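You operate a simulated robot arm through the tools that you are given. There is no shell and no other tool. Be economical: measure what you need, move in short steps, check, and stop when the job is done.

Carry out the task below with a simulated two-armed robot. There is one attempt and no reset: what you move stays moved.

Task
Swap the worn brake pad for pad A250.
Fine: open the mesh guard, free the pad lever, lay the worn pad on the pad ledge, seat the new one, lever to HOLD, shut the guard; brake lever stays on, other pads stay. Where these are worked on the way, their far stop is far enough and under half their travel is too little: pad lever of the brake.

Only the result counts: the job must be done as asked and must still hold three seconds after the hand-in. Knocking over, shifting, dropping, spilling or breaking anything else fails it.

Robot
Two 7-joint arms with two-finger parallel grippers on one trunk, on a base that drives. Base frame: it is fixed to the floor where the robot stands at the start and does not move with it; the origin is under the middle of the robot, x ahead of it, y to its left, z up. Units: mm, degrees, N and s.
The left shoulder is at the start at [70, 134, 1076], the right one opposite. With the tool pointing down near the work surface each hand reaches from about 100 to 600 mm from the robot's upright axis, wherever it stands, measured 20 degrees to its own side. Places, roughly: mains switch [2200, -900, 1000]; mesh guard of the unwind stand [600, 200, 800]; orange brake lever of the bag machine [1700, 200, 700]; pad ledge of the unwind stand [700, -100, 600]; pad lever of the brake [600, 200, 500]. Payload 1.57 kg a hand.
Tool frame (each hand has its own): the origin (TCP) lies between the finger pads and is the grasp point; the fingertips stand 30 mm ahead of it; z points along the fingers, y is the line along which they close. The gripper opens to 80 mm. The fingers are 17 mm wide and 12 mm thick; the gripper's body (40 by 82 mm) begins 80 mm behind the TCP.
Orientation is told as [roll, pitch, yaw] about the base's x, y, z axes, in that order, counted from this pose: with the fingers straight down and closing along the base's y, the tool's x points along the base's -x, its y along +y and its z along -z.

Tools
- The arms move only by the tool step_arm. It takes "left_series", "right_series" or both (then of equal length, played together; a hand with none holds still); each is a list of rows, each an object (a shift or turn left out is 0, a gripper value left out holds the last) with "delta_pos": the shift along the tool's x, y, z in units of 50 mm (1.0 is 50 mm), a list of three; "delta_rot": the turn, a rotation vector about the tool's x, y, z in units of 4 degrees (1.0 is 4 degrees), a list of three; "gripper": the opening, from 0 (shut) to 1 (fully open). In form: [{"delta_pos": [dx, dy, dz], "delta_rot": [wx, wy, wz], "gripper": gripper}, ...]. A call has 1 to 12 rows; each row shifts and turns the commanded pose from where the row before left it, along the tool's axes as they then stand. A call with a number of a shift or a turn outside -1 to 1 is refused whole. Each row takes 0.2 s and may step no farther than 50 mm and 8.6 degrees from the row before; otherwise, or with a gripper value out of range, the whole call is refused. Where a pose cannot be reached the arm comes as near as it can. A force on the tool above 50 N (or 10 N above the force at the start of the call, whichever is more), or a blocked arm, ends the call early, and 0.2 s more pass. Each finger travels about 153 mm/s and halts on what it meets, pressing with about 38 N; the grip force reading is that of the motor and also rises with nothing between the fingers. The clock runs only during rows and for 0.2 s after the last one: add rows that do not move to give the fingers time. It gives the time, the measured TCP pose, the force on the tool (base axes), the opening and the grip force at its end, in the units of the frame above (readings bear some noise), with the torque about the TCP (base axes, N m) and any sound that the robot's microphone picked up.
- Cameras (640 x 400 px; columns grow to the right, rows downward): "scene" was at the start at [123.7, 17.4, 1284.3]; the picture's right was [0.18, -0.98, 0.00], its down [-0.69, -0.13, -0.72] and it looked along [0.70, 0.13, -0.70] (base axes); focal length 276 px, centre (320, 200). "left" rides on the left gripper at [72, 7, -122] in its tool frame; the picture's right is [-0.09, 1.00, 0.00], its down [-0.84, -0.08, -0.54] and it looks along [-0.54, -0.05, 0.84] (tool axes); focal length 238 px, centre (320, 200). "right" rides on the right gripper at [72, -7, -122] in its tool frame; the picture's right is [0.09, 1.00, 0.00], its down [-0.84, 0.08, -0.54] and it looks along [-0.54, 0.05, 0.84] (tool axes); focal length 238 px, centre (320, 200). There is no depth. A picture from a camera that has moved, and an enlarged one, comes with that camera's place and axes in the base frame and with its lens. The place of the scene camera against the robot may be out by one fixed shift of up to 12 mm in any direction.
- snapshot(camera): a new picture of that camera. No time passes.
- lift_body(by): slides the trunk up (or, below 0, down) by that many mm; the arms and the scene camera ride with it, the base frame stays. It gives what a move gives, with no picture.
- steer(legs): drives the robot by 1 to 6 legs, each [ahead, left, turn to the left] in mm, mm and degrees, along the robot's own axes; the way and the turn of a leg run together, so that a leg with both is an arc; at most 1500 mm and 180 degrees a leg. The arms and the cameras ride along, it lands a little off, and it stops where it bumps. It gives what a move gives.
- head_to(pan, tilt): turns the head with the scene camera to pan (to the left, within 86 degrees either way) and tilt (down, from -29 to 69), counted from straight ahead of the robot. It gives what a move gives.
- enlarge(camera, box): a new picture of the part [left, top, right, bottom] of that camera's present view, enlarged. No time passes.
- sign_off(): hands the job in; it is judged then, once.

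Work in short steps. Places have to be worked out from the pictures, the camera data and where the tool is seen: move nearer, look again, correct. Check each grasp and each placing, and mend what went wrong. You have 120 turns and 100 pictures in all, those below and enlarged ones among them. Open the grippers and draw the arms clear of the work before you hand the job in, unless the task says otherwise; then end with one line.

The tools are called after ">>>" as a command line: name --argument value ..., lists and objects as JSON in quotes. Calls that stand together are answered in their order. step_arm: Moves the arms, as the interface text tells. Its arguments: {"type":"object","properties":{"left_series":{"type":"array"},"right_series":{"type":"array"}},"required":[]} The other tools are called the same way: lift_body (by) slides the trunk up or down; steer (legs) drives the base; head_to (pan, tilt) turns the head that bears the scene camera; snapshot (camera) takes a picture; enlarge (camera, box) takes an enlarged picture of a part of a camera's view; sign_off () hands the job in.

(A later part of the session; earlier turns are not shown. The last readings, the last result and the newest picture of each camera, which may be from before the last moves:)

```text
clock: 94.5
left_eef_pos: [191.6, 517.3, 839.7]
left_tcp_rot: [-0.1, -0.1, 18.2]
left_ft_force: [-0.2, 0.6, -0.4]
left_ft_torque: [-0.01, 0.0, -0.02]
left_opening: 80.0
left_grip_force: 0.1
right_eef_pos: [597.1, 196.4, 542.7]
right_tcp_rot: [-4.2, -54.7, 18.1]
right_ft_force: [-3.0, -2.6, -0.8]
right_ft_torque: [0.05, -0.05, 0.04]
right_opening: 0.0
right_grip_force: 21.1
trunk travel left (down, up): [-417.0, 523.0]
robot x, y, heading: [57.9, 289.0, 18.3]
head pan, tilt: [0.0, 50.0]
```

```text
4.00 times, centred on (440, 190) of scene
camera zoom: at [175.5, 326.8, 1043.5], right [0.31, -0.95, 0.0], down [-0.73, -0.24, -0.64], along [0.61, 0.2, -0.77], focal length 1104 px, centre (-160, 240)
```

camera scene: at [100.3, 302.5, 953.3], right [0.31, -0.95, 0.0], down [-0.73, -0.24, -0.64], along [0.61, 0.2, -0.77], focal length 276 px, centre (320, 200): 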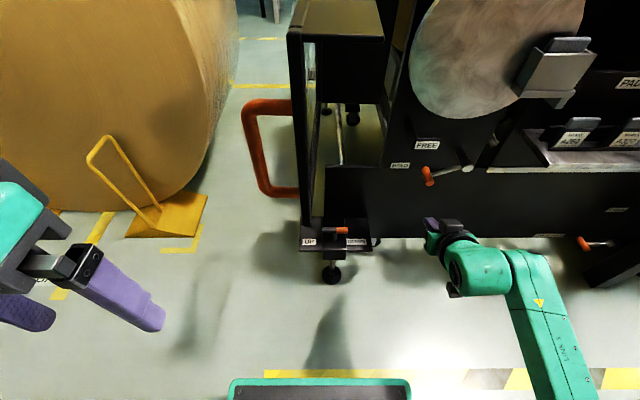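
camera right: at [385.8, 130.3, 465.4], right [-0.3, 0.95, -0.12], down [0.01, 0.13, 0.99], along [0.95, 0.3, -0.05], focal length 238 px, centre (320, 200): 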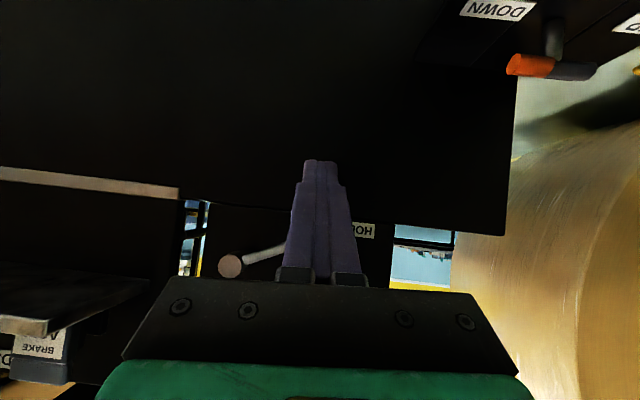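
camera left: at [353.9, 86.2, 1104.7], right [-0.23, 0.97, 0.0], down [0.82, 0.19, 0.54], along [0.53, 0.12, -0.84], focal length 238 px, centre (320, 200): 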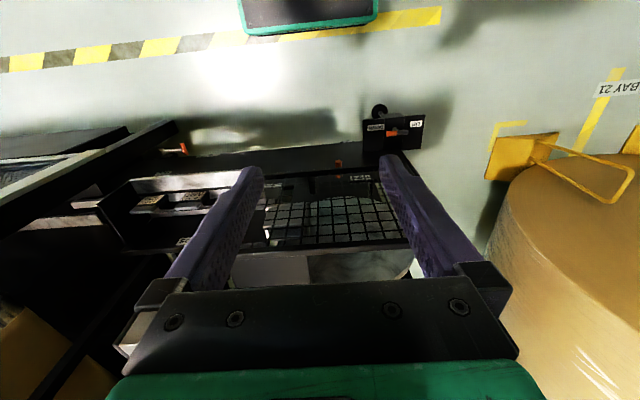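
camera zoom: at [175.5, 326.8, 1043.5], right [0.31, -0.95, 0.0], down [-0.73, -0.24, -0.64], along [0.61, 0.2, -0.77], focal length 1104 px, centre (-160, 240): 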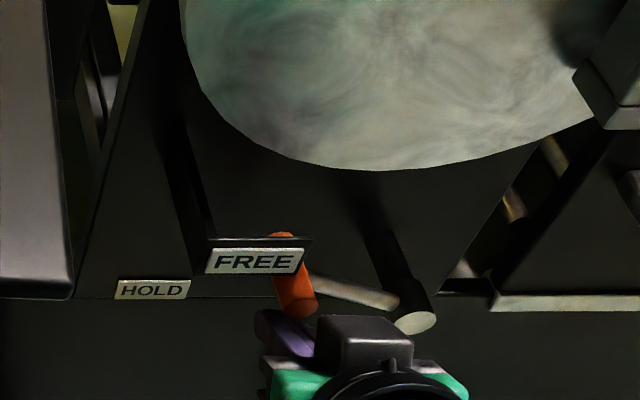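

Lever is above horizontal now. Raise in smaller steps till it stops.

>>> lift_body --by 18

>>> enlarge --camera "scene" --box '[360, 150, 520, 250]'

```text
clock: 95.2
left_eef_pos: [191.4, 516.4, 858.6]
left_tcp_rot: [0.0, 0.0, 18.2]
left_ft_force: [0.1, 0.0, -0.2]
left_ft_torque: [-0.01, -0.01, 0.01]
left_opening: 80.0
left_grip_force: 0.0
right_eef_pos: [597.2, 196.6, 562.4]
right_tcp_rot: [-4.0, -54.7, 18.2]
right_ft_force: [-2.2, 0.4, -0.6]
right_ft_torque: [0.02, -0.02, -0.04]
right_opening: 0.0
right_grip_force: 21.6
trunk travel left (down, up): [-435.0, 505.0]
robot x, y, heading: [60.4, 285.0, 18.2]
head pan, tilt: [0.0, 50.0]
```

```text
4.00 times, centred on (440, 200) of scene
camera zoom: at [175.1, 327.0, 1061.5], right [0.31, -0.95, 0.0], down [-0.73, -0.24, -0.64], along [0.61, 0.2, -0.77], focal length 1104 px, centre (-160, 200)
```

zoom: 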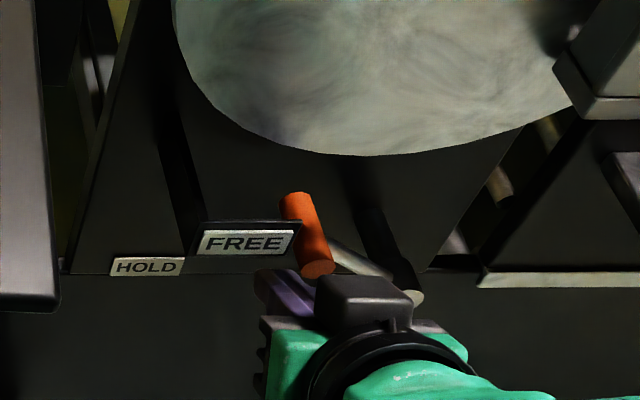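

No stop felt yet; raise 15 more.

>>> lift_body --by 15

>>> enlarge --camera "scene" --box '[360, 150, 520, 250]'

```text
clock: 95.8
left_eef_pos: [195.4, 517.4, 872.3]
left_tcp_rot: [0.1, 0.2, 18.2]
left_ft_force: [0.6, -1.0, -0.5]
left_ft_torque: [-0.01, 0.01, -0.02]
left_opening: 79.9
left_grip_force: 0.1
right_eef_pos: [596.6, 196.8, 565.8]
right_tcp_rot: [-3.7, -53.1, 17.6]
right_ft_force: [-14.0, 3.5, -42.6]
right_ft_torque: [0.33, 0.2, -0.1]
right_opening: 0.0
right_grip_force: 21.1
trunk travel left (down, up): [-450.0, 490.0]
robot x, y, heading: [60.0, 284.6, 18.0]
head pan, tilt: [0.0, 50.0]
```

```text
4.00 times, centred on (440, 200) of scene
camera zoom: at [180.1, 326.5, 1075.2], right [0.31, -0.95, 0.0], down [-0.73, -0.24, -0.64], along [0.61, 0.2, -0.77], focal length 1104 px, centre (-160, 200)
```

zoom: 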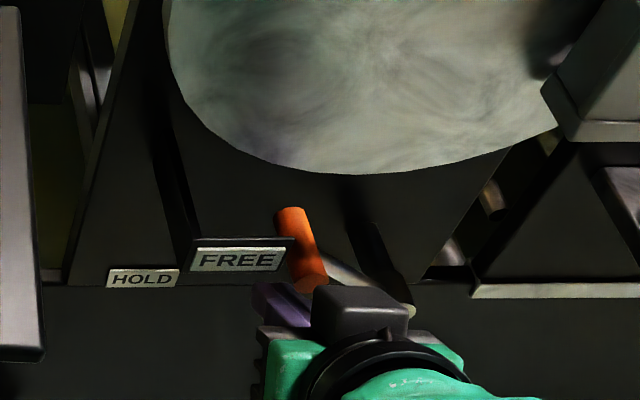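

A 42 N reaction: the lever is at its FREE stop. I lower off it, drive back, raise the trunk, then shift right; and restore the hand to fingers-down.

>>> lift_body --by -35

>>> steer --legs '[[-220, 0, 0], [0, -262, 0]]'

>>> lift_body --by 235

>>> step_arm --right_series '[{"delta_rot": [0, 1, 0]}, {"delta_rot": [0, 1, 0]}, {"delta_rot": [0, 1, 0]}, {"delta_rot": [0, 1, 0]}, {"delta_rot": [0, 1, 0]}, {"delta_rot": [0, 1, 0]}, {"delta_rot": [0, 1, 0]}, {"delta_rot": [0, 1, 0]}, {"delta_rot": [0, 1, 0]}, {"delta_rot": [0, 1, 0]}, {"delta_rot": [0, 1, 0]}, {"delta_rot": [0, 1, 0], "gripper": 1.0}]'

>>> snapshot --camera "scene"

```text
clock: 96.6
left_eef_pos: [191.1, 517.2, 838.0]
left_tcp_rot: [0.1, -0.1, 18.2]
left_ft_force: [-0.8, 0.5, 0.5]
left_ft_torque: [0.0, -0.01, 0.02]
left_opening: 79.9
left_grip_force: 0.0
right_eef_pos: [596.6, 196.0, 542.9]
right_tcp_rot: [-4.4, -55.0, 18.2]
right_ft_force: [-0.4, 0.1, -0.4]
right_ft_torque: [-0.02, -0.01, 0.0]
right_opening: 0.0
right_grip_force: 20.9
trunk travel left (down, up): [-415.0, 525.0]
robot x, y, heading: [64.6, 281.0, 18.2]
head pan, tilt: [0.0, 50.0]
```

```text
clock: 99.8
left_eef_pos: [63.5, 198.0, 837.4]
left_tcp_rot: [0.1, 0.1, 17.9]
left_ft_force: [0.0, 0.6, 0.2]
left_ft_torque: [0.01, 0.0, -0.02]
left_opening: 79.7
left_grip_force: 0.0
right_eef_pos: [466.5, -124.1, 542.0]
right_tcp_rot: [-4.1, -54.6, 17.8]
right_ft_force: [-0.1, -0.1, -0.5]
right_ft_torque: [0.04, 0.02, 0.0]
right_opening: 0.0
right_grip_force: 21.6
trunk travel left (down, up): [-415.0, 525.0]
robot x, y, heading: [-72.2, -30.8, 18.0]
head pan, tilt: [0.0, 50.0]
```

```text
clock: 102.2
left_eef_pos: [63.8, 197.5, 1071.1]
left_tcp_rot: [-0.1, 0.0, 17.9]
left_ft_force: [0.6, -0.5, 0.2]
left_ft_torque: [0.04, 0.01, -0.04]
left_opening: 80.1
left_grip_force: 0.1
right_eef_pos: [468.0, -122.9, 776.0]
right_tcp_rot: [-4.1, -54.7, 17.8]
right_ft_force: [0.0, 0.3, -0.3]
right_ft_torque: [0.03, -0.01, 0.03]
right_opening: 0.2
right_grip_force: 21.6
trunk travel left (down, up): [-650.0, 290.0]
robot x, y, heading: [-66.3, -34.7, 18.0]
head pan, tilt: [0.0, 50.0]
```

```text
clock: 104.8
left_eef_pos: [64.1, 198.3, 1072.1]
left_tcp_rot: [0.1, 0.0, 17.8]
left_ft_force: [-0.8, -0.6, 0.1]
left_ft_torque: [0.02, 0.0, -0.03]
left_opening: 79.8
left_grip_force: 0.0
right_eef_pos: [467.6, -123.4, 774.7]
right_tcp_rot: [-2.4, -6.6, 14.7]
right_ft_force: [0.4, 1.0, 1.0]
right_ft_torque: [0.04, 0.01, 0.01]
right_opening: 80.2
right_grip_force: 0.0
trunk travel left (down, up): [-650.0, 290.0]
robot x, y, heading: [-68.8, -32.9, 17.9]
head pan, tilt: [0.0, 50.0]
```

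```text
34 pictures are left
camera scene: at [46.9, 8.4, 1276.3], right [0.31, -0.95, 0.0], down [-0.73, -0.24, -0.64], along [0.61, 0.2, -0.77], focal length 276 px, centre (320, 200)
```

scene: 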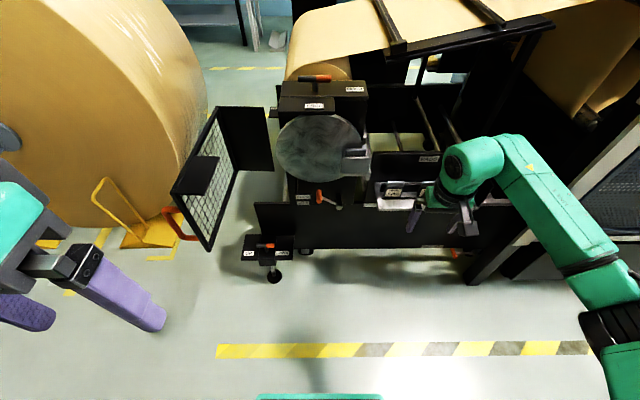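

I straighten the hand and look closely at the caliper and pad (guard open, unobstructed).

>>> step_arm --right_series '[{"delta_rot": [-0.3, 0.82, -0.41]}, {"delta_rot": [-0.3, 0.82, -0.41]}, {}]'

>>> enlarge --camera "scene" --box '[310, 130, 390, 180]'

>>> enlarge --camera "scene" --box '[290, 160, 386, 220]'

```text
clock: 105.7
left_eef_pos: [63.9, 198.4, 1072.0]
left_tcp_rot: [-0.1, -0.1, 17.9]
left_ft_force: [1.1, 0.3, -0.6]
left_ft_torque: [0.01, -0.02, 0.01]
left_opening: 80.1
left_grip_force: 0.1
right_eef_pos: [467.4, -122.9, 775.6]
right_tcp_rot: [-0.2, -0.1, 17.9]
right_ft_force: [0.6, 0.4, -0.3]
right_ft_torque: [-0.04, 0.0, -0.01]
right_opening: 80.2
right_grip_force: 0.0
trunk travel left (down, up): [-650.0, 290.0]
robot x, y, heading: [-64.0, -31.4, 17.9]
head pan, tilt: [0.0, 50.0]
```

```text
8.00 times, centred on (350, 155) of scene
camera zoom: at [46.2, 8.1, 1276.4], right [0.31, -0.95, 0.0], down [-0.73, -0.24, -0.64], along [0.61, 0.2, -0.77], focal length 2208 px, centre (80, 560)
```

zoom: 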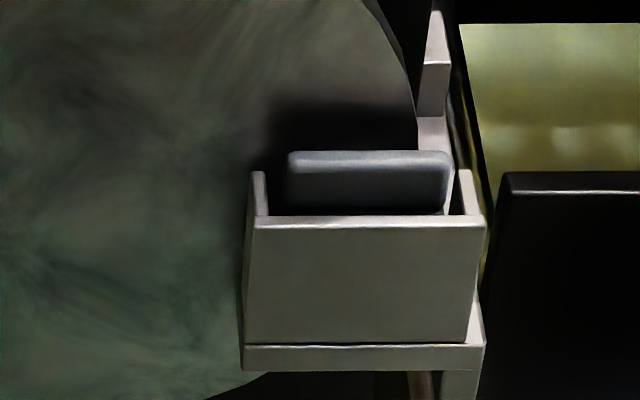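

```text
6.67 times, centred on (338, 190) of scene
camera zoom: at [46.2, 8.1, 1276.4], right [0.31, -0.95, 0.0], down [-0.73, -0.24, -0.64], along [0.61, 0.2, -0.77], focal length 1840 px, centre (200, 267)
```

zoom: 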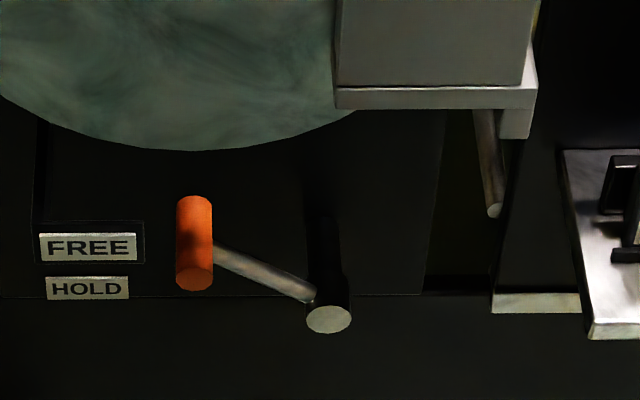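

Lever rests at FREE. The pad stands in a box pocket; its handle (≈55 mm wide along the machine, ~16 mm exposed, top z≈800) is at about (621,94). I raise the hand, drive ahead 190 mm, and go over it.

>>> step_arm --right_series '[{"delta_pos": [0, 0, -0.9]}, {"delta_pos": [0, 0, -0.9]}, {"delta_pos": [0, 0, -0.3]}, {}]'

>>> steer --legs '[[190, 0, 0]]'

>>> step_arm --right_series '[{"delta_pos": [0, 0.9, 0]}, {"delta_pos": [0, 0.9, 0]}, {"delta_pos": [0, 0.9, 0]}, {"delta_pos": [0, 0.4, 0]}, {}]'

>>> snapshot --camera "right"

```text
clock: 106.7
left_eef_pos: [63.9, 198.7, 1072.6]
left_tcp_rot: [-0.1, 0.1, 17.9]
left_ft_force: [-0.3, -1.1, 0.8]
left_ft_torque: [-0.03, -0.02, 0.01]
left_opening: 79.8
left_grip_force: 0.1
right_eef_pos: [468.5, -122.6, 881.0]
right_tcp_rot: [-0.2, -0.1, 17.8]
right_ft_force: [0.2, 0.7, 0.2]
right_ft_torque: [0.0, 0.0, -0.03]
right_opening: 79.9
right_grip_force: 0.1
trunk travel left (down, up): [-650.0, 290.0]
robot x, y, heading: [-65.2, -29.6, 17.6]
head pan, tilt: [0.0, 50.0]
```

```text
clock: 108.2
left_eef_pos: [241.6, 256.2, 1072.2]
left_tcp_rot: [0.0, 0.0, 18.0]
left_ft_force: [0.0, 0.3, 0.2]
left_ft_torque: [0.04, 0.0, 0.0]
left_opening: 80.0
left_grip_force: 0.0
right_eef_pos: [644.6, -64.7, 881.4]
right_tcp_rot: [-0.2, -0.3, 17.8]
right_ft_force: [-0.7, 0.3, 0.0]
right_ft_torque: [0.02, -0.03, 0.03]
right_opening: 79.8
right_grip_force: 0.0
trunk travel left (down, up): [-650.0, 290.0]
robot x, y, heading: [110.0, 26.5, 17.9]
head pan, tilt: [0.0, 50.0]
```

```text
clock: 109.4
left_eef_pos: [243.7, 255.5, 1072.2]
left_tcp_rot: [-0.1, 0.1, 17.8]
left_ft_force: [0.5, -0.5, 0.9]
left_ft_torque: [-0.01, 0.01, 0.01]
left_opening: 80.2
left_grip_force: 0.0
right_eef_pos: [598.5, 81.7, 880.4]
right_tcp_rot: [-0.1, -0.2, 17.8]
right_ft_force: [0.7, 0.4, 0.1]
right_ft_torque: [0.02, 0.01, 0.01]
right_opening: 79.7
right_grip_force: 0.1
trunk travel left (down, up): [-650.0, 290.0]
robot x, y, heading: [111.8, 27.0, 17.7]
head pan, tilt: [0.0, 50.0]
```

```text
31 pictures are left
camera right: at [530.8, 53.8, 1003.1], right [-0.39, 0.92, 0.0], down [0.77, 0.33, 0.54], along [0.5, 0.21, -0.84], focal length 238 px, centre (320, 200)
```

right: 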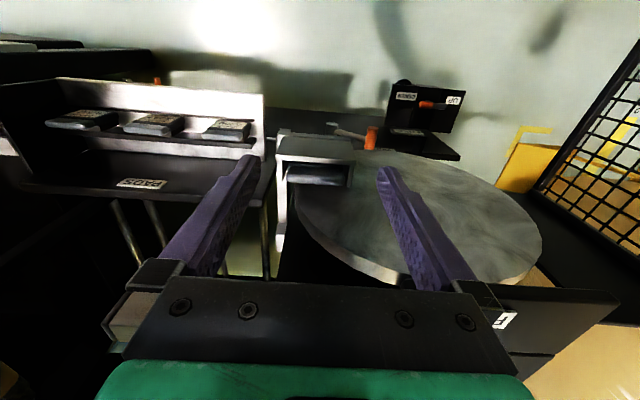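

Handle seen at ~(625,90): laterally aligned, ~28 mm ahead. I move ahead 28 mm and down 45 mm, then check.

>>> step_arm --right_series '[{"delta_pos": [-0.56, 0.02, 0.3]}, {"delta_pos": [0, 0, 0.6]}, {}]'

>>> enlarge --camera "right" --box '[200, 90, 440, 240]'

```text
clock: 110.2
left_eef_pos: [242.2, 256.1, 1071.8]
left_tcp_rot: [0.0, 0.0, 17.9]
left_ft_force: [-0.1, 0.0, 0.5]
left_ft_torque: [0.02, 0.01, 0.0]
left_opening: 80.2
left_grip_force: 0.1
right_eef_pos: [625.3, 91.3, 836.1]
right_tcp_rot: [-0.2, -0.1, 17.9]
right_ft_force: [-0.5, -1.3, -0.3]
right_ft_torque: [-0.04, 0.0, 0.0]
right_opening: 80.0
right_grip_force: 0.0
trunk travel left (down, up): [-650.0, 290.0]
robot x, y, heading: [113.0, 21.8, 18.0]
head pan, tilt: [0.0, 50.0]
```

```text
2.67 times, centred on (320, 165) of right
camera zoom: at [557.6, 63.3, 958.6], right [-0.39, 0.92, 0.0], down [0.77, 0.33, 0.54], along [0.5, 0.21, -0.84], focal length 636 px, centre (320, 293)
```

zoom: 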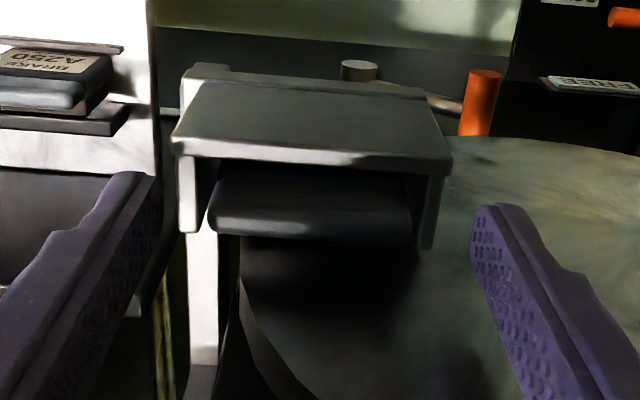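

Handle centred between the fingers, ~4 mm ahead of TCP. I descend 19 mm (tips just above the pocket walls) and close.

>>> step_arm --right_series '[{"delta_pos": [-0.08, 0, 0.14]}, {"delta_pos": [0, 0, 0.12]}, {"delta_pos": [0, 0, 0.12]}, {}, {"gripper": 0.0}, {}, {}]'

>>> enlarge --camera "right" --box '[200, 90, 440, 240]'

```text
clock: 111.8
left_eef_pos: [240.7, 255.4, 1073.6]
left_tcp_rot: [0.0, -0.2, 17.9]
left_ft_force: [0.5, -0.1, -0.4]
left_ft_torque: [0.02, 0.01, 0.01]
left_opening: 79.9
left_grip_force: 0.0
right_eef_pos: [627.9, 93.6, 820.0]
right_tcp_rot: [-0.1, -0.4, 17.8]
right_ft_force: [5.3, 1.9, 20.9]
right_ft_torque: [0.73, 0.21, -0.06]
right_opening: 55.0
right_grip_force: 38.4
trunk travel left (down, up): [-650.0, 290.0]
robot x, y, heading: [113.1, 25.7, 17.7]
head pan, tilt: [0.0, 50.0]
```

```text
2.67 times, centred on (320, 165) of right
camera zoom: at [559.8, 64.4, 941.3], right [-0.39, 0.92, 0.0], down [0.77, 0.33, 0.55], along [0.5, 0.21, -0.84], focal length 636 px, centre (320, 293)
```

zoom: 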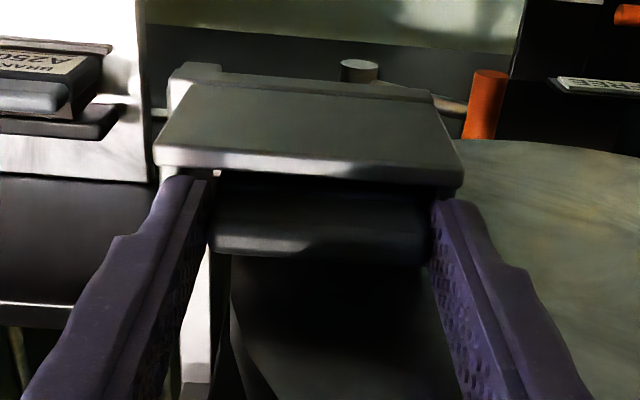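

Gripped at 55 mm; fingertips rest on the wall tops. Lift straight up slowly.

>>> step_arm --right_series '[{"delta_pos": [0, 0, -0.15]}, {"delta_pos": [0, 0, -0.3]}, {"delta_pos": [0, 0, -0.3]}, {"delta_pos": [0, 0, -0.4]}, {"delta_pos": [0, 0, -0.4]}, {"delta_pos": [0, 0, -0.4]}, {"delta_pos": [0, 0, -0.4]}, {}]'

>>> snapshot --camera "right"

```text
clock: 113.6
left_eef_pos: [242.8, 256.0, 1073.2]
left_tcp_rot: [0.0, 0.0, 17.9]
left_ft_force: [-0.3, -0.5, -0.5]
left_ft_torque: [0.0, 0.01, 0.01]
left_opening: 80.0
left_grip_force: 0.0
right_eef_pos: [627.6, 92.2, 933.8]
right_tcp_rot: [-0.2, -0.1, 17.8]
right_ft_force: [0.0, 0.1, -0.9]
right_ft_torque: [0.02, 0.02, 0.01]
right_opening: 55.3
right_grip_force: 38.2
trunk travel left (down, up): [-650.0, 290.0]
robot x, y, heading: [109.0, 23.8, 18.2]
head pan, tilt: [0.0, 50.0]
```

```text
28 pictures are left
camera right: at [561.2, 64.4, 1056.4], right [-0.39, 0.92, 0.0], down [0.77, 0.33, 0.54], along [0.5, 0.21, -0.84], focal length 238 px, centre (320, 200)
```

right: 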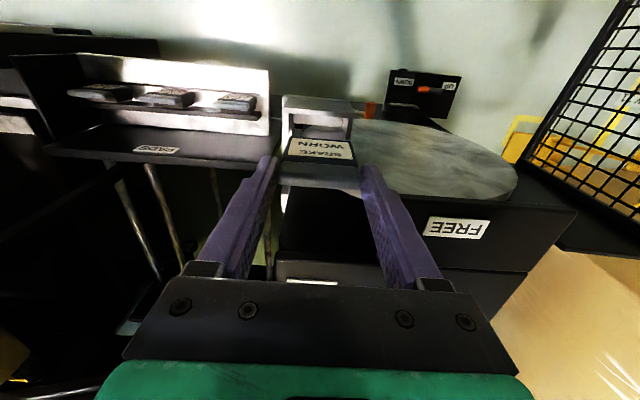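

The worn pad is in hand. I view its bottom and the ledge in the scene camera.

>>> enlarge --camera "scene" --box '[290, 130, 530, 280]'

```text
2.67 times, centred on (410, 205) of scene
camera zoom: at [225.6, 65.8, 1276.3], right [0.31, -0.95, 0.0], down [-0.73, -0.23, -0.64], along [0.61, 0.2, -0.77], focal length 736 px, centre (80, 187)
```

zoom: 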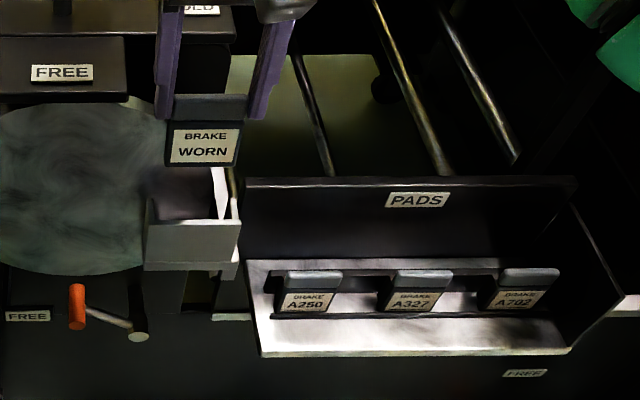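

I zoom on the ledge to measure free depth in front of the rack.

>>> enlarge --camera "scene" --box '[380, 220, 508, 300]'

>>> enlarge --camera "scene" --box '[340, 155, 388, 195]'

```text
5.00 times, centred on (444, 260) of scene
camera zoom: at [225.6, 65.8, 1276.3], right [0.31, -0.95, 0.0], down [-0.73, -0.23, -0.64], along [0.61, 0.2, -0.77], focal length 1380 px, centre (-300, -100)
```

zoom: 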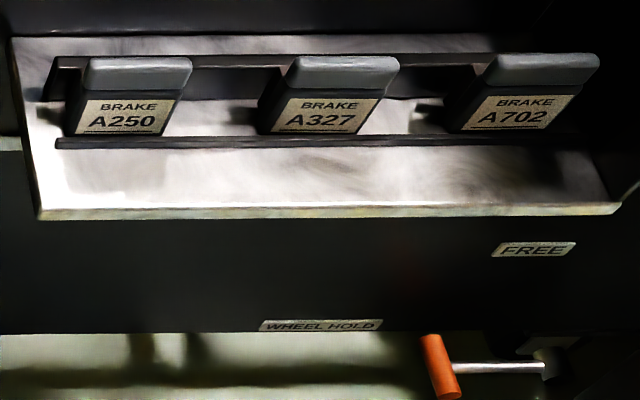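

```text
10.00 times, centred on (364, 175) of scene
camera zoom: at [225.6, 65.8, 1276.3], right [0.31, -0.95, 0.0], down [-0.73, -0.23, -0.64], along [0.61, 0.2, -0.77], focal length 2760 px, centre (-120, 450)
```

zoom: 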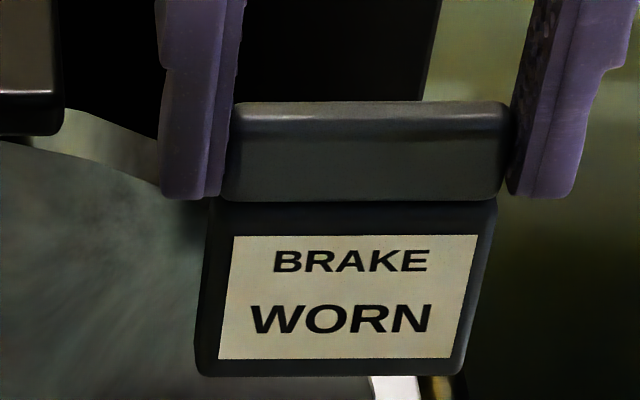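

The front strip of the ledge is ~36 mm deep (a 595–631), z≈583; the pad is ~75 mm tall. I'll stand it there between A327 and A702 positions. Back the hand off 70 mm, then drive 300 mm right.

>>> step_arm --right_series '[{"delta_pos": [0.7, 0, 0]}, {"delta_pos": [0.7, 0, 0]}, {}]'

>>> steer --legs '[[0, -300, 0]]'

>>> snapshot --camera "right"

```text
clock: 114.4
left_eef_pos: [243.2, 256.2, 1072.3]
left_tcp_rot: [-0.1, 0.0, 17.8]
left_ft_force: [-0.3, -2.1, -0.6]
left_ft_torque: [-0.02, 0.01, -0.02]
left_opening: 80.1
left_grip_force: 0.0
right_eef_pos: [562.4, 71.3, 934.6]
right_tcp_rot: [-0.2, -0.1, 17.8]
right_ft_force: [0.8, 0.7, -1.1]
right_ft_torque: [-0.01, -0.01, 0.0]
right_opening: 54.9
right_grip_force: 37.8
trunk travel left (down, up): [-650.0, 290.0]
robot x, y, heading: [112.5, 22.8, 18.1]
head pan, tilt: [0.0, 50.0]
```

```text
clock: 116.4
left_eef_pos: [334.3, -28.4, 1072.3]
left_tcp_rot: [-0.1, -0.1, 17.8]
left_ft_force: [-0.5, 0.6, -0.1]
left_ft_torque: [0.01, 0.0, 0.03]
left_opening: 80.2
left_grip_force: 0.0
right_eef_pos: [653.9, -213.6, 935.2]
right_tcp_rot: [-0.3, -0.1, 17.8]
right_ft_force: [0.2, -0.8, -1.8]
right_ft_torque: [0.02, 0.02, -0.02]
right_opening: 55.2
right_grip_force: 37.7
trunk travel left (down, up): [-650.0, 290.0]
robot x, y, heading: [202.4, -261.7, 17.9]
head pan, tilt: [0.0, 50.0]
```

```text
24 pictures are left
camera right: at [586.0, -241.2, 1057.4], right [-0.39, 0.92, 0.0], down [0.77, 0.33, 0.54], along [0.5, 0.21, -0.84], focal length 238 px, centre (320, 200)
```

right: 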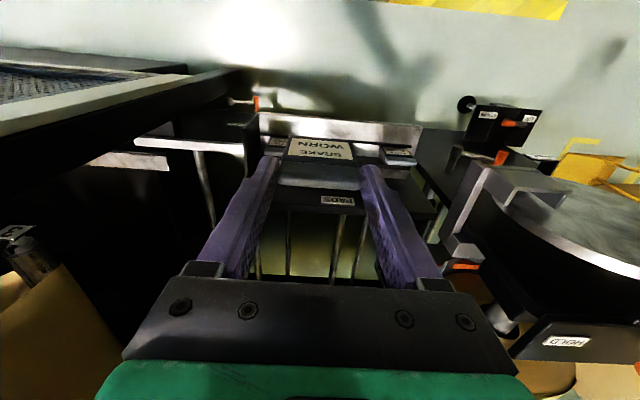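

I descend 190 mm in front of the ledge and inspect pad versus ledge from the scene camera.

>>> step_arm --right_series '[{"delta_pos": [0, 0, 0.8]}, {"delta_pos": [0, 0, 0.8]}, {"delta_pos": [0, 0, 0.8]}, {"delta_pos": [0, 0, 0.8]}, {"delta_pos": [0, 0, 0.6]}, {}]'

>>> enlarge --camera "scene" --box '[300, 180, 460, 280]'

```text
clock: 117.8
left_eef_pos: [334.0, -29.1, 1072.1]
left_tcp_rot: [0.1, 0.0, 18.0]
left_ft_force: [-0.5, 0.2, 0.1]
left_ft_torque: [0.0, 0.0, 0.02]
left_opening: 80.1
left_grip_force: 0.1
right_eef_pos: [654.0, -214.8, 744.3]
right_tcp_rot: [-0.2, -0.2, 17.8]
right_ft_force: [-0.6, -0.6, -0.9]
right_ft_torque: [-0.01, 0.02, 0.03]
right_opening: 54.9
right_grip_force: 38.0
trunk travel left (down, up): [-650.0, 290.0]
robot x, y, heading: [206.4, -258.8, 17.8]
head pan, tilt: [0.0, 50.0]
```

```text
4.00 times, centred on (380, 230) of scene
camera zoom: at [316.8, -218.8, 1276.4], right [0.31, -0.95, 0.0], down [-0.73, -0.23, -0.64], along [0.61, 0.2, -0.77], focal length 1104 px, centre (80, 80)
```

zoom: 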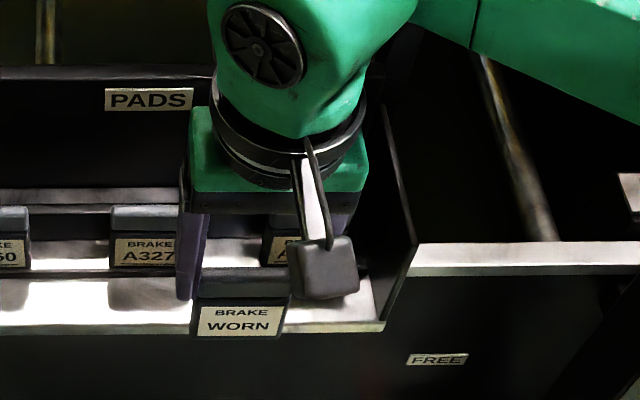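

I lower 42 mm, advance 50 mm over the front strip, then lower in small steps until contact.

>>> step_arm --right_series '[{"delta_pos": [0, 0, 0.42]}, {"delta_pos": [0, 0, 0.42]}, {"delta_pos": [-0.5, 0, 0]}, {"delta_pos": [-0.5, 0, 0]}, {}]'

>>> enlarge --camera "scene" --box '[300, 180, 460, 280]'

```text
clock: 119.0
left_eef_pos: [333.9, -29.7, 1071.7]
left_tcp_rot: [0.0, -0.1, 17.9]
left_ft_force: [0.3, 0.0, 0.0]
left_ft_torque: [-0.03, 0.02, -0.03]
left_opening: 80.0
left_grip_force: 0.1
right_eef_pos: [701.4, -198.6, 702.9]
right_tcp_rot: [-0.2, -0.1, 17.7]
right_ft_force: [0.2, -0.1, -1.1]
right_ft_torque: [-0.01, -0.04, 0.02]
right_opening: 55.4
right_grip_force: 37.6
trunk travel left (down, up): [-650.0, 290.0]
robot x, y, heading: [204.8, -257.2, 17.8]
head pan, tilt: [0.0, 50.0]
```

```text
4.00 times, centred on (380, 230) of scene
camera zoom: at [316.7, -219.2, 1276.4], right [0.31, -0.95, 0.0], down [-0.73, -0.23, -0.64], along [0.61, 0.2, -0.77], focal length 1104 px, centre (80, 80)
```

zoom: 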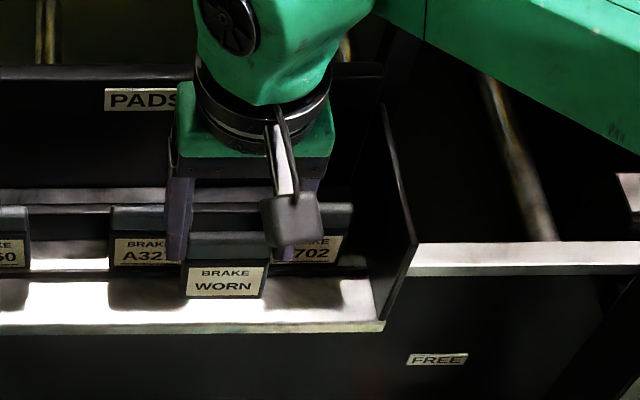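

Pad hangs over the front strip. Lower 18 mm and read the force.

>>> step_arm --right_series '[{"delta_pos": [0, 0, 0.18]}, {"delta_pos": [0, 0, 0.18]}, {}]'

```text
clock: 119.8
left_eef_pos: [334.5, -30.3, 1071.5]
left_tcp_rot: [-0.1, -0.1, 17.9]
left_ft_force: [-0.6, -0.5, 0.0]
left_ft_torque: [0.01, 0.02, 0.01]
left_opening: 80.1
left_grip_force: 0.1
right_eef_pos: [702.3, -197.7, 684.3]
right_tcp_rot: [-0.2, -0.1, 17.8]
right_ft_force: [0.6, 0.4, -1.0]
right_ft_torque: [-0.02, -0.02, 0.0]
right_opening: 55.3
right_grip_force: 38.5
trunk travel left (down, up): [-650.0, 290.0]
robot x, y, heading: [203.0, -262.0, 17.8]
head pan, tilt: [0.0, 50.0]
```

>>> step_arm --right_series '[{"delta_pos": [0, 0, 0.1]}, {"delta_pos": [0, 0, 0.06]}, {}]'

>>> enlarge --camera "scene" --box '[300, 180, 460, 280]'

```text
clock: 120.6
left_eef_pos: [334.3, -29.4, 1072.4]
left_tcp_rot: [-0.1, 0.0, 17.8]
left_ft_force: [-0.3, -0.7, -0.1]
left_ft_torque: [-0.02, -0.02, 0.02]
left_opening: 79.9
left_grip_force: 0.1
right_eef_pos: [702.8, -198.2, 676.1]
right_tcp_rot: [-0.2, -0.1, 17.8]
right_ft_force: [0.4, 1.2, -0.8]
right_ft_torque: [-0.01, 0.0, -0.01]
right_opening: 55.1
right_grip_force: 37.9
trunk travel left (down, up): [-650.0, 290.0]
robot x, y, heading: [199.8, -263.2, 18.0]
head pan, tilt: [0.0, 50.0]
```

```text
4.00 times, centred on (380, 230) of scene
camera zoom: at [317.0, -218.9, 1276.3], right [0.31, -0.95, 0.0], down [-0.73, -0.23, -0.64], along [0.61, 0.2, -0.77], focal length 1104 px, centre (80, 80)
```

zoom: 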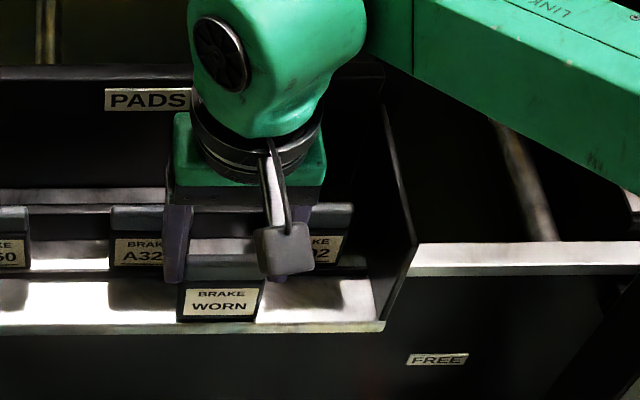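

Nearly down; pad's front is close to the ledge edge, so I shift 6 mm inward and lower 8 mm more.

>>> step_arm --right_series '[{"delta_pos": [-0.12, 0, 0]}, {"delta_pos": [0, 0, 0.08]}, {"delta_pos": [0, 0, 0.08]}, {}]'

```text
clock: 121.6
left_eef_pos: [331.5, -30.1, 1072.3]
left_tcp_rot: [0.0, -0.1, 18.0]
left_ft_force: [0.7, 0.3, 0.6]
left_ft_torque: [-0.03, -0.01, -0.01]
left_opening: 80.1
left_grip_force: 0.1
right_eef_pos: [707.6, -196.7, 671.9]
right_tcp_rot: [0.0, -0.4, 17.7]
right_ft_force: [2.8, -1.3, 24.7]
right_ft_torque: [0.04, -0.23, -0.03]
right_opening: 55.5
right_grip_force: 37.9
trunk travel left (down, up): [-650.0, 290.0]
robot x, y, heading: [203.4, -254.8, 17.8]
head pan, tilt: [0.0, 50.0]
```

Contact with the ledge (25 N). A look before release.

>>> enlarge --camera "scene" --box '[320, 210, 416, 270]'

```text
6.67 times, centred on (368, 240) of scene
camera zoom: at [313.3, -219.7, 1277.0], right [0.31, -0.95, 0.0], down [-0.73, -0.23, -0.65], along [0.61, 0.2, -0.76], focal length 1840 px, centre (0, -67)
```

zoom: 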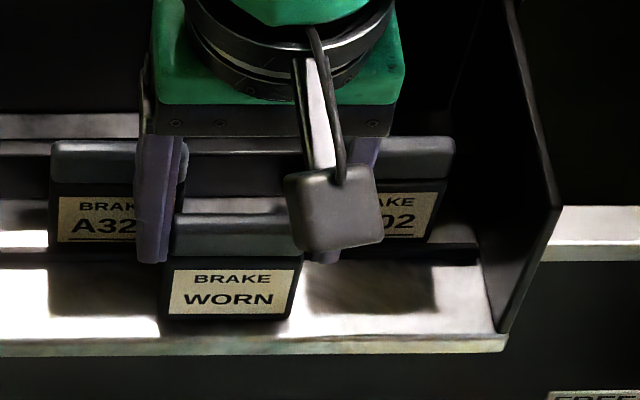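

Pad stands ~10 mm inside the ledge edge. Release slightly, rise.

>>> step_arm --right_series '[{"delta_pos": [0, 0, -0.03]}, {"gripper": 0.8}, {}, {"delta_pos": [0, 0, -0.3]}, {"delta_pos": [0, 0, -0.7]}, {"delta_pos": [0, 0, -0.9]}, {"delta_pos": [0.5, 0, -0.8]}, {"delta_pos": [0.5, 0, -0.8]}, {}]'

>>> snapshot --camera "right"

```text
clock: 123.6
left_eef_pos: [334.9, -28.7, 1072.3]
left_tcp_rot: [0.0, 0.0, 17.9]
left_ft_force: [0.3, 0.9, 0.6]
left_ft_torque: [-0.01, -0.02, 0.01]
left_opening: 80.0
left_grip_force: 0.0
right_eef_pos: [661.4, -211.3, 847.1]
right_tcp_rot: [-0.2, 0.0, 17.8]
right_ft_force: [-0.5, 0.5, -0.5]
right_ft_torque: [0.05, 0.0, 0.0]
right_opening: 63.9
right_grip_force: 0.1
trunk travel left (down, up): [-650.0, 290.0]
robot x, y, heading: [202.4, -259.8, 18.0]
head pan, tilt: [0.0, 50.0]
```

```text
19 pictures are left
camera right: at [592.8, -240.0, 969.3], right [-0.39, 0.92, 0.0], down [0.77, 0.33, 0.54], along [0.5, 0.21, -0.84], focal length 238 px, centre (320, 200)
```

right: 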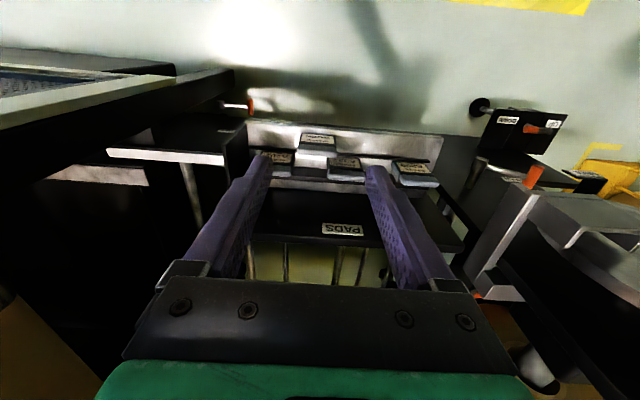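

Worn pad stands on the ledge. Now A250: drive 161 mm left, advance the hand over it and look.

>>> steer --legs '[[0, 161, 0]]'

>>> step_arm --right_series '[{"delta_pos": [-0.7, 0, 0.2], "gripper": 1.0}, {"delta_pos": [-0.6, 0, 0.5]}, {"delta_pos": [0, 0, 0.7]}, {}]'

>>> snapshot --camera "right"

```text
clock: 125.0
left_eef_pos: [286.9, 123.5, 1072.7]
left_tcp_rot: [0.1, -0.1, 18.0]
left_ft_force: [-0.2, -0.4, -0.3]
left_ft_torque: [0.0, -0.03, -0.01]
left_opening: 80.0
left_grip_force: 0.0
right_eef_pos: [612.1, -59.8, 846.0]
right_tcp_rot: [-0.2, -0.1, 17.8]
right_ft_force: [0.3, 0.2, 0.0]
right_ft_torque: [0.04, 0.01, 0.0]
right_opening: 64.0
right_grip_force: 0.0
trunk travel left (down, up): [-650.0, 290.0]
robot x, y, heading: [153.6, -109.4, 17.9]
head pan, tilt: [0.0, 50.0]
```

```text
clock: 126.0
left_eef_pos: [284.1, 122.7, 1072.7]
left_tcp_rot: [0.0, -0.1, 17.9]
left_ft_force: [-0.4, 0.5, 0.1]
left_ft_torque: [-0.02, 0.02, -0.02]
left_opening: 79.9
left_grip_force: 0.0
right_eef_pos: [672.7, -39.8, 775.7]
right_tcp_rot: [-0.2, -0.1, 17.7]
right_ft_force: [1.1, -0.2, -1.1]
right_ft_torque: [0.02, 0.02, 0.02]
right_opening: 79.9
right_grip_force: 0.1
trunk travel left (down, up): [-650.0, 290.0]
robot x, y, heading: [155.3, -107.2, 18.0]
head pan, tilt: [0.0, 50.0]
```

```text
18 pictures are left
camera right: at [605.7, -68.3, 898.1], right [-0.39, 0.92, 0.0], down [0.77, 0.33, 0.54], along [0.5, 0.21, -0.84], focal length 238 px, centre (320, 200)
```

right: 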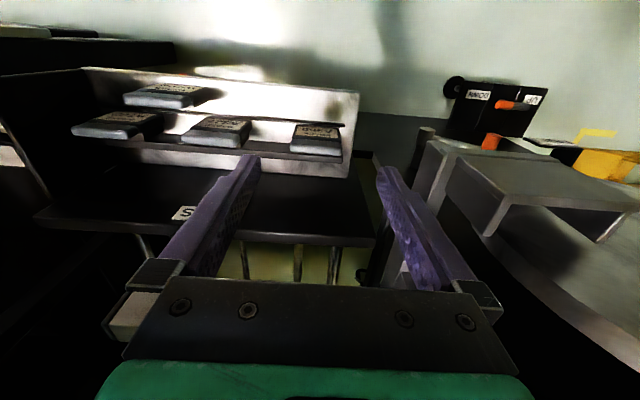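

A250's handle is ~18 mm ahead. Adjust and descend 65 mm, then verify.

>>> step_arm --right_series '[{"delta_pos": [-0.35, -0.05, 0.3]}, {"delta_pos": [0, 0, 0.5]}, {"delta_pos": [0, 0, 0.5]}, {}]'

>>> enlarge --camera "right" --box '[200, 90, 440, 240]'

```text
clock: 127.0
left_eef_pos: [285.7, 122.8, 1072.3]
left_tcp_rot: [0.0, -0.2, 17.8]
left_ft_force: [0.6, -1.3, 0.4]
left_ft_torque: [-0.01, 0.03, -0.01]
left_opening: 80.1
left_grip_force: 0.0
right_eef_pos: [690.7, -37.0, 712.3]
right_tcp_rot: [-0.1, -0.2, 17.9]
right_ft_force: [-0.8, -0.2, -0.3]
right_ft_torque: [0.02, 0.01, 0.03]
right_opening: 79.8
right_grip_force: 0.1
trunk travel left (down, up): [-650.0, 290.0]
robot x, y, heading: [154.2, -108.6, 17.9]
head pan, tilt: [0.0, 50.0]
```

```text
2.67 times, centred on (320, 165) of right
camera zoom: at [623.6, -65.6, 834.2], right [-0.39, 0.92, 0.0], down [0.77, 0.33, 0.54], along [0.5, 0.21, -0.84], focal length 636 px, centre (320, 293)
```

zoom: 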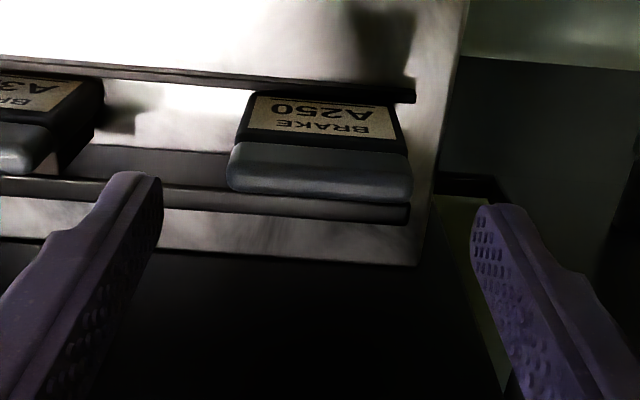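

Centred. Descend 38 mm and grip with the tips ~12 mm below handle top, then lift.

>>> step_arm --right_series '[{"delta_pos": [-0.03, 0, 0.3]}, {"delta_pos": [0, 0, 0.3]}, {"delta_pos": [0, 0, 0.16]}, {}, {"gripper": 0.0}, {}, {}]'

```text
clock: 128.7
left_eef_pos: [286.2, 123.0, 1072.0]
left_tcp_rot: [0.0, -0.1, 17.9]
left_ft_force: [-0.6, -0.4, 0.2]
left_ft_torque: [0.01, -0.01, -0.02]
left_opening: 80.0
left_grip_force: 0.1
right_eef_pos: [692.4, -36.4, 673.2]
right_tcp_rot: [-0.2, 0.0, 17.8]
right_ft_force: [-1.1, -0.3, -0.6]
right_ft_torque: [-0.01, -0.02, 0.05]
right_opening: 55.1
right_grip_force: 38.0
trunk travel left (down, up): [-650.0, 290.0]
robot x, y, heading: [153.8, -110.1, 18.0]
head pan, tilt: [0.0, 50.0]
```

Gripped. Lift straight up to z≈930.

>>> step_arm --right_series '[{"delta_pos": [0, 0, -0.2]}, {"delta_pos": [0, 0, -0.4]}, {"delta_pos": [0, 0, -0.5]}, {"delta_pos": [0, 0, -0.8]}, {"delta_pos": [0, 0, -0.8]}, {"delta_pos": [0, 0, -0.8]}, {"delta_pos": [0, 0, -0.8]}, {"delta_pos": [0, 0, -0.84]}, {}]'

>>> snapshot --camera "scene"

```text
clock: 130.7
left_eef_pos: [286.1, 121.9, 1073.1]
left_tcp_rot: [0.1, -0.1, 17.8]
left_ft_force: [0.6, -0.2, -0.3]
left_ft_torque: [-0.01, 0.03, -0.02]
left_opening: 79.8
left_grip_force: 0.0
right_eef_pos: [691.7, -35.8, 932.2]
right_tcp_rot: [-0.2, 0.0, 17.7]
right_ft_force: [-0.3, -0.1, -1.1]
right_ft_torque: [-0.04, 0.01, -0.03]
right_opening: 55.4
right_grip_force: 38.1
trunk travel left (down, up): [-650.0, 290.0]
robot x, y, heading: [156.6, -107.4, 17.9]
head pan, tilt: [0.0, 50.0]
```

```text
16 pictures are left
camera scene: at [268.5, -66.6, 1276.3], right [0.31, -0.95, 0.0], down [-0.73, -0.23, -0.64], along [0.61, 0.2, -0.77], focal length 276 px, centre (320, 200)
```

scene: 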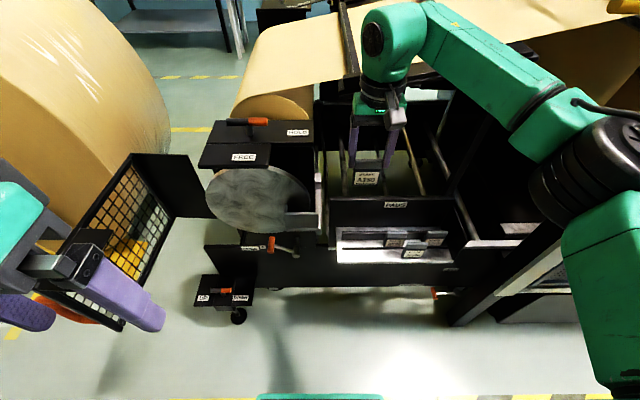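

A250 is lifted. I retrace the safe path: back 70 mm, drive 142 mm left, then check position.

>>> step_arm --right_series '[{"delta_pos": [0.7, 0, 0]}, {"delta_pos": [0.7, 0, 0]}, {}]'

>>> steer --legs '[[0, 142, 0]]'

>>> step_arm --right_series '[{}, {}, {}]'

```text
clock: 131.4
left_eef_pos: [284.6, 123.9, 1072.4]
left_tcp_rot: [0.1, -0.1, 17.9]
left_ft_force: [0.4, 0.1, -0.4]
left_ft_torque: [0.04, 0.01, -0.02]
left_opening: 79.8
left_grip_force: 0.0
right_eef_pos: [624.5, -56.5, 930.9]
right_tcp_rot: [-0.1, -0.1, 18.0]
right_ft_force: [0.3, 0.2, -2.2]
right_ft_torque: [-0.01, 0.0, -0.02]
right_opening: 55.2
right_grip_force: 38.1
trunk travel left (down, up): [-650.0, 290.0]
robot x, y, heading: [153.5, -109.3, 18.0]
head pan, tilt: [0.0, 50.0]
```

```text
clock: 132.8
left_eef_pos: [242.1, 258.8, 1073.8]
left_tcp_rot: [0.1, 0.0, 18.0]
left_ft_force: [0.1, -0.1, 0.5]
left_ft_torque: [-0.03, 0.04, -0.02]
left_opening: 80.1
left_grip_force: 0.1
right_eef_pos: [581.1, 77.8, 930.4]
right_tcp_rot: [-0.1, -0.1, 17.8]
right_ft_force: [-0.3, -1.0, -1.4]
right_ft_torque: [-0.01, 0.05, 0.0]
right_opening: 55.2
right_grip_force: 38.3
trunk travel left (down, up): [-650.0, 290.0]
robot x, y, heading: [109.3, 31.6, 18.0]
head pan, tilt: [0.0, 50.0]
```

```text
clock: 133.6
left_eef_pos: [242.2, 258.8, 1072.6]
left_tcp_rot: [0.0, -0.1, 17.9]
left_ft_force: [1.5, 0.4, -0.2]
left_ft_torque: [0.0, 0.02, -0.01]
left_opening: 79.8
left_grip_force: 0.0
right_eef_pos: [581.6, 78.9, 930.8]
right_tcp_rot: [-0.1, -0.1, 17.8]
right_ft_force: [1.1, -0.7, -1.4]
right_ft_torque: [-0.01, 0.03, -0.02]
right_opening: 55.5
right_grip_force: 38.5
trunk travel left (down, up): [-650.0, 290.0]
robot x, y, heading: [108.6, 27.9, 17.5]
head pan, tilt: [0.0, 50.0]
```

Hand is at machine coords a≈577, l≈-104; target (626,-105). Advance 48.5 mm and lower to just above the pocket, then verify.

>>> step_arm --right_series '[{"delta_pos": [-0.48, -0.02, 0]}, {"delta_pos": [-0.49, 0, 0]}, {"delta_pos": [0, 0, 0.4]}, {"delta_pos": [0, 0, 0.4]}, {}, {}]'

>>> enlarge --camera "right" --box '[220, 80, 420, 205]'

>>> enlarge --camera "scene" --box '[300, 140, 428, 220]'

```text
clock: 135.0
left_eef_pos: [241.0, 259.5, 1072.6]
left_tcp_rot: [0.1, 0.0, 18.0]
left_ft_force: [0.0, -0.2, 0.4]
left_ft_torque: [-0.04, 0.03, 0.01]
left_opening: 80.3
left_grip_force: 0.0
right_eef_pos: [628.6, 91.0, 891.8]
right_tcp_rot: [-0.2, 0.0, 17.8]
right_ft_force: [-0.8, 0.0, -1.0]
right_ft_torque: [-0.01, 0.01, 0.0]
right_opening: 55.2
right_grip_force: 37.6
trunk travel left (down, up): [-650.0, 290.0]
robot x, y, heading: [106.2, 27.5, 18.0]
head pan, tilt: [0.0, 50.0]
```

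```text
3.20 times, centred on (320, 142) of right
camera zoom: at [560.2, 64.1, 1013.5], right [-0.39, 0.92, 0.0], down [0.77, 0.33, 0.54], along [0.5, 0.21, -0.84], focal length 763 px, centre (320, 384)
```

zoom: 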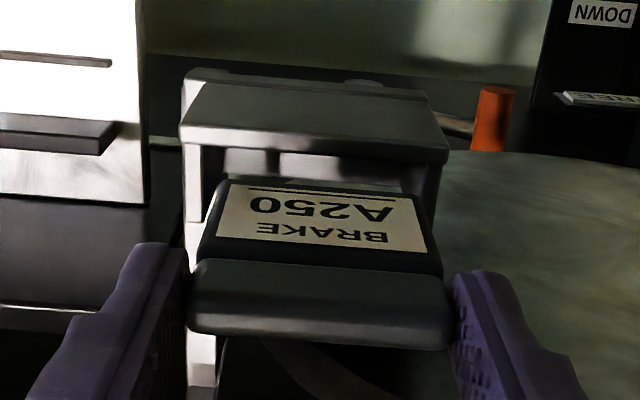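

```text
5.00 times, centred on (364, 180) of scene
camera zoom: at [224.2, 69.3, 1276.3], right [0.31, -0.95, 0.0], down [-0.73, -0.23, -0.64], along [0.61, 0.2, -0.77], focal length 1380 px, centre (100, 300)
```

zoom: 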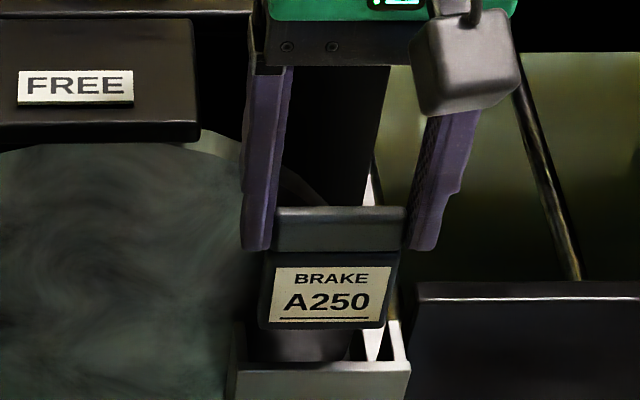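

Aligned within ~2 mm; nudge 1.5 mm right and lower in small steps.

>>> step_arm --right_series '[{"delta_pos": [0, -0.03, 0.1]}, {"delta_pos": [0, 0, 0.2]}, {"delta_pos": [0, 0, 0.2]}, {"delta_pos": [0, 0, 0.2]}, {}]'

```text
clock: 136.2
left_eef_pos: [241.4, 259.9, 1071.9]
left_tcp_rot: [0.0, 0.0, 17.9]
left_ft_force: [0.6, 0.7, -0.3]
left_ft_torque: [-0.03, 0.01, -0.03]
left_opening: 80.3
left_grip_force: 0.0
right_eef_pos: [627.8, 91.3, 856.2]
right_tcp_rot: [-0.2, -0.1, 17.8]
right_ft_force: [0.0, 0.0, -0.4]
right_ft_torque: [-0.03, 0.01, -0.02]
right_opening: 55.5
right_grip_force: 38.2
trunk travel left (down, up): [-650.0, 290.0]
robot x, y, heading: [113.1, 25.5, 17.9]
head pan, tilt: [0.0, 50.0]
```

No contact: it's entering the pocket. Continue down 35 mm.

>>> step_arm --right_series '[{"delta_pos": [0, 0, 0.2]}, {"delta_pos": [0, 0, 0.2]}, {"delta_pos": [0, 0, 0.15]}, {"delta_pos": [0, 0, 0.13]}, {"delta_pos": [0, 0, 0.08]}, {}]'

>>> enlarge --camera "scene" --box '[300, 150, 428, 230]'

```text
clock: 137.6
left_eef_pos: [240.0, 259.2, 1072.7]
left_tcp_rot: [0.1, 0.0, 17.9]
left_ft_force: [0.7, 0.1, 0.8]
left_ft_torque: [0.0, 0.02, 0.0]
left_opening: 80.2
left_grip_force: 0.1
right_eef_pos: [628.3, 90.6, 820.7]
right_tcp_rot: [-0.1, -0.2, 17.7]
right_ft_force: [1.4, -1.9, 13.7]
right_ft_torque: [0.33, 0.19, 0.09]
right_opening: 55.4
right_grip_force: 38.5
trunk travel left (down, up): [-650.0, 290.0]
robot x, y, heading: [110.4, 28.2, 17.9]
head pan, tilt: [0.0, 50.0]
```

```text
5.00 times, centred on (364, 190) of scene
camera zoom: at [222.2, 68.4, 1276.8], right [0.31, -0.95, 0.0], down [-0.73, -0.23, -0.64], along [0.61, 0.2, -0.77], focal length 1380 px, centre (100, 250)
```

zoom: 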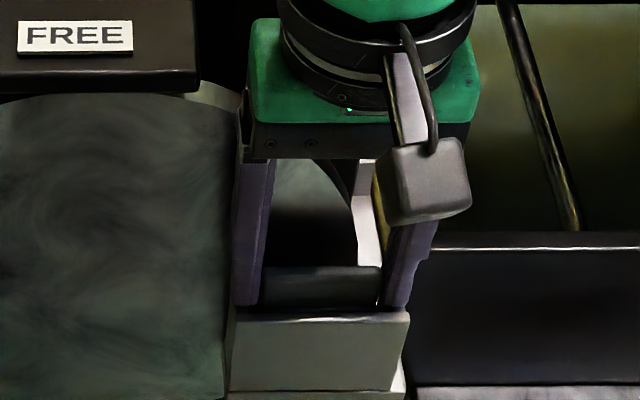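

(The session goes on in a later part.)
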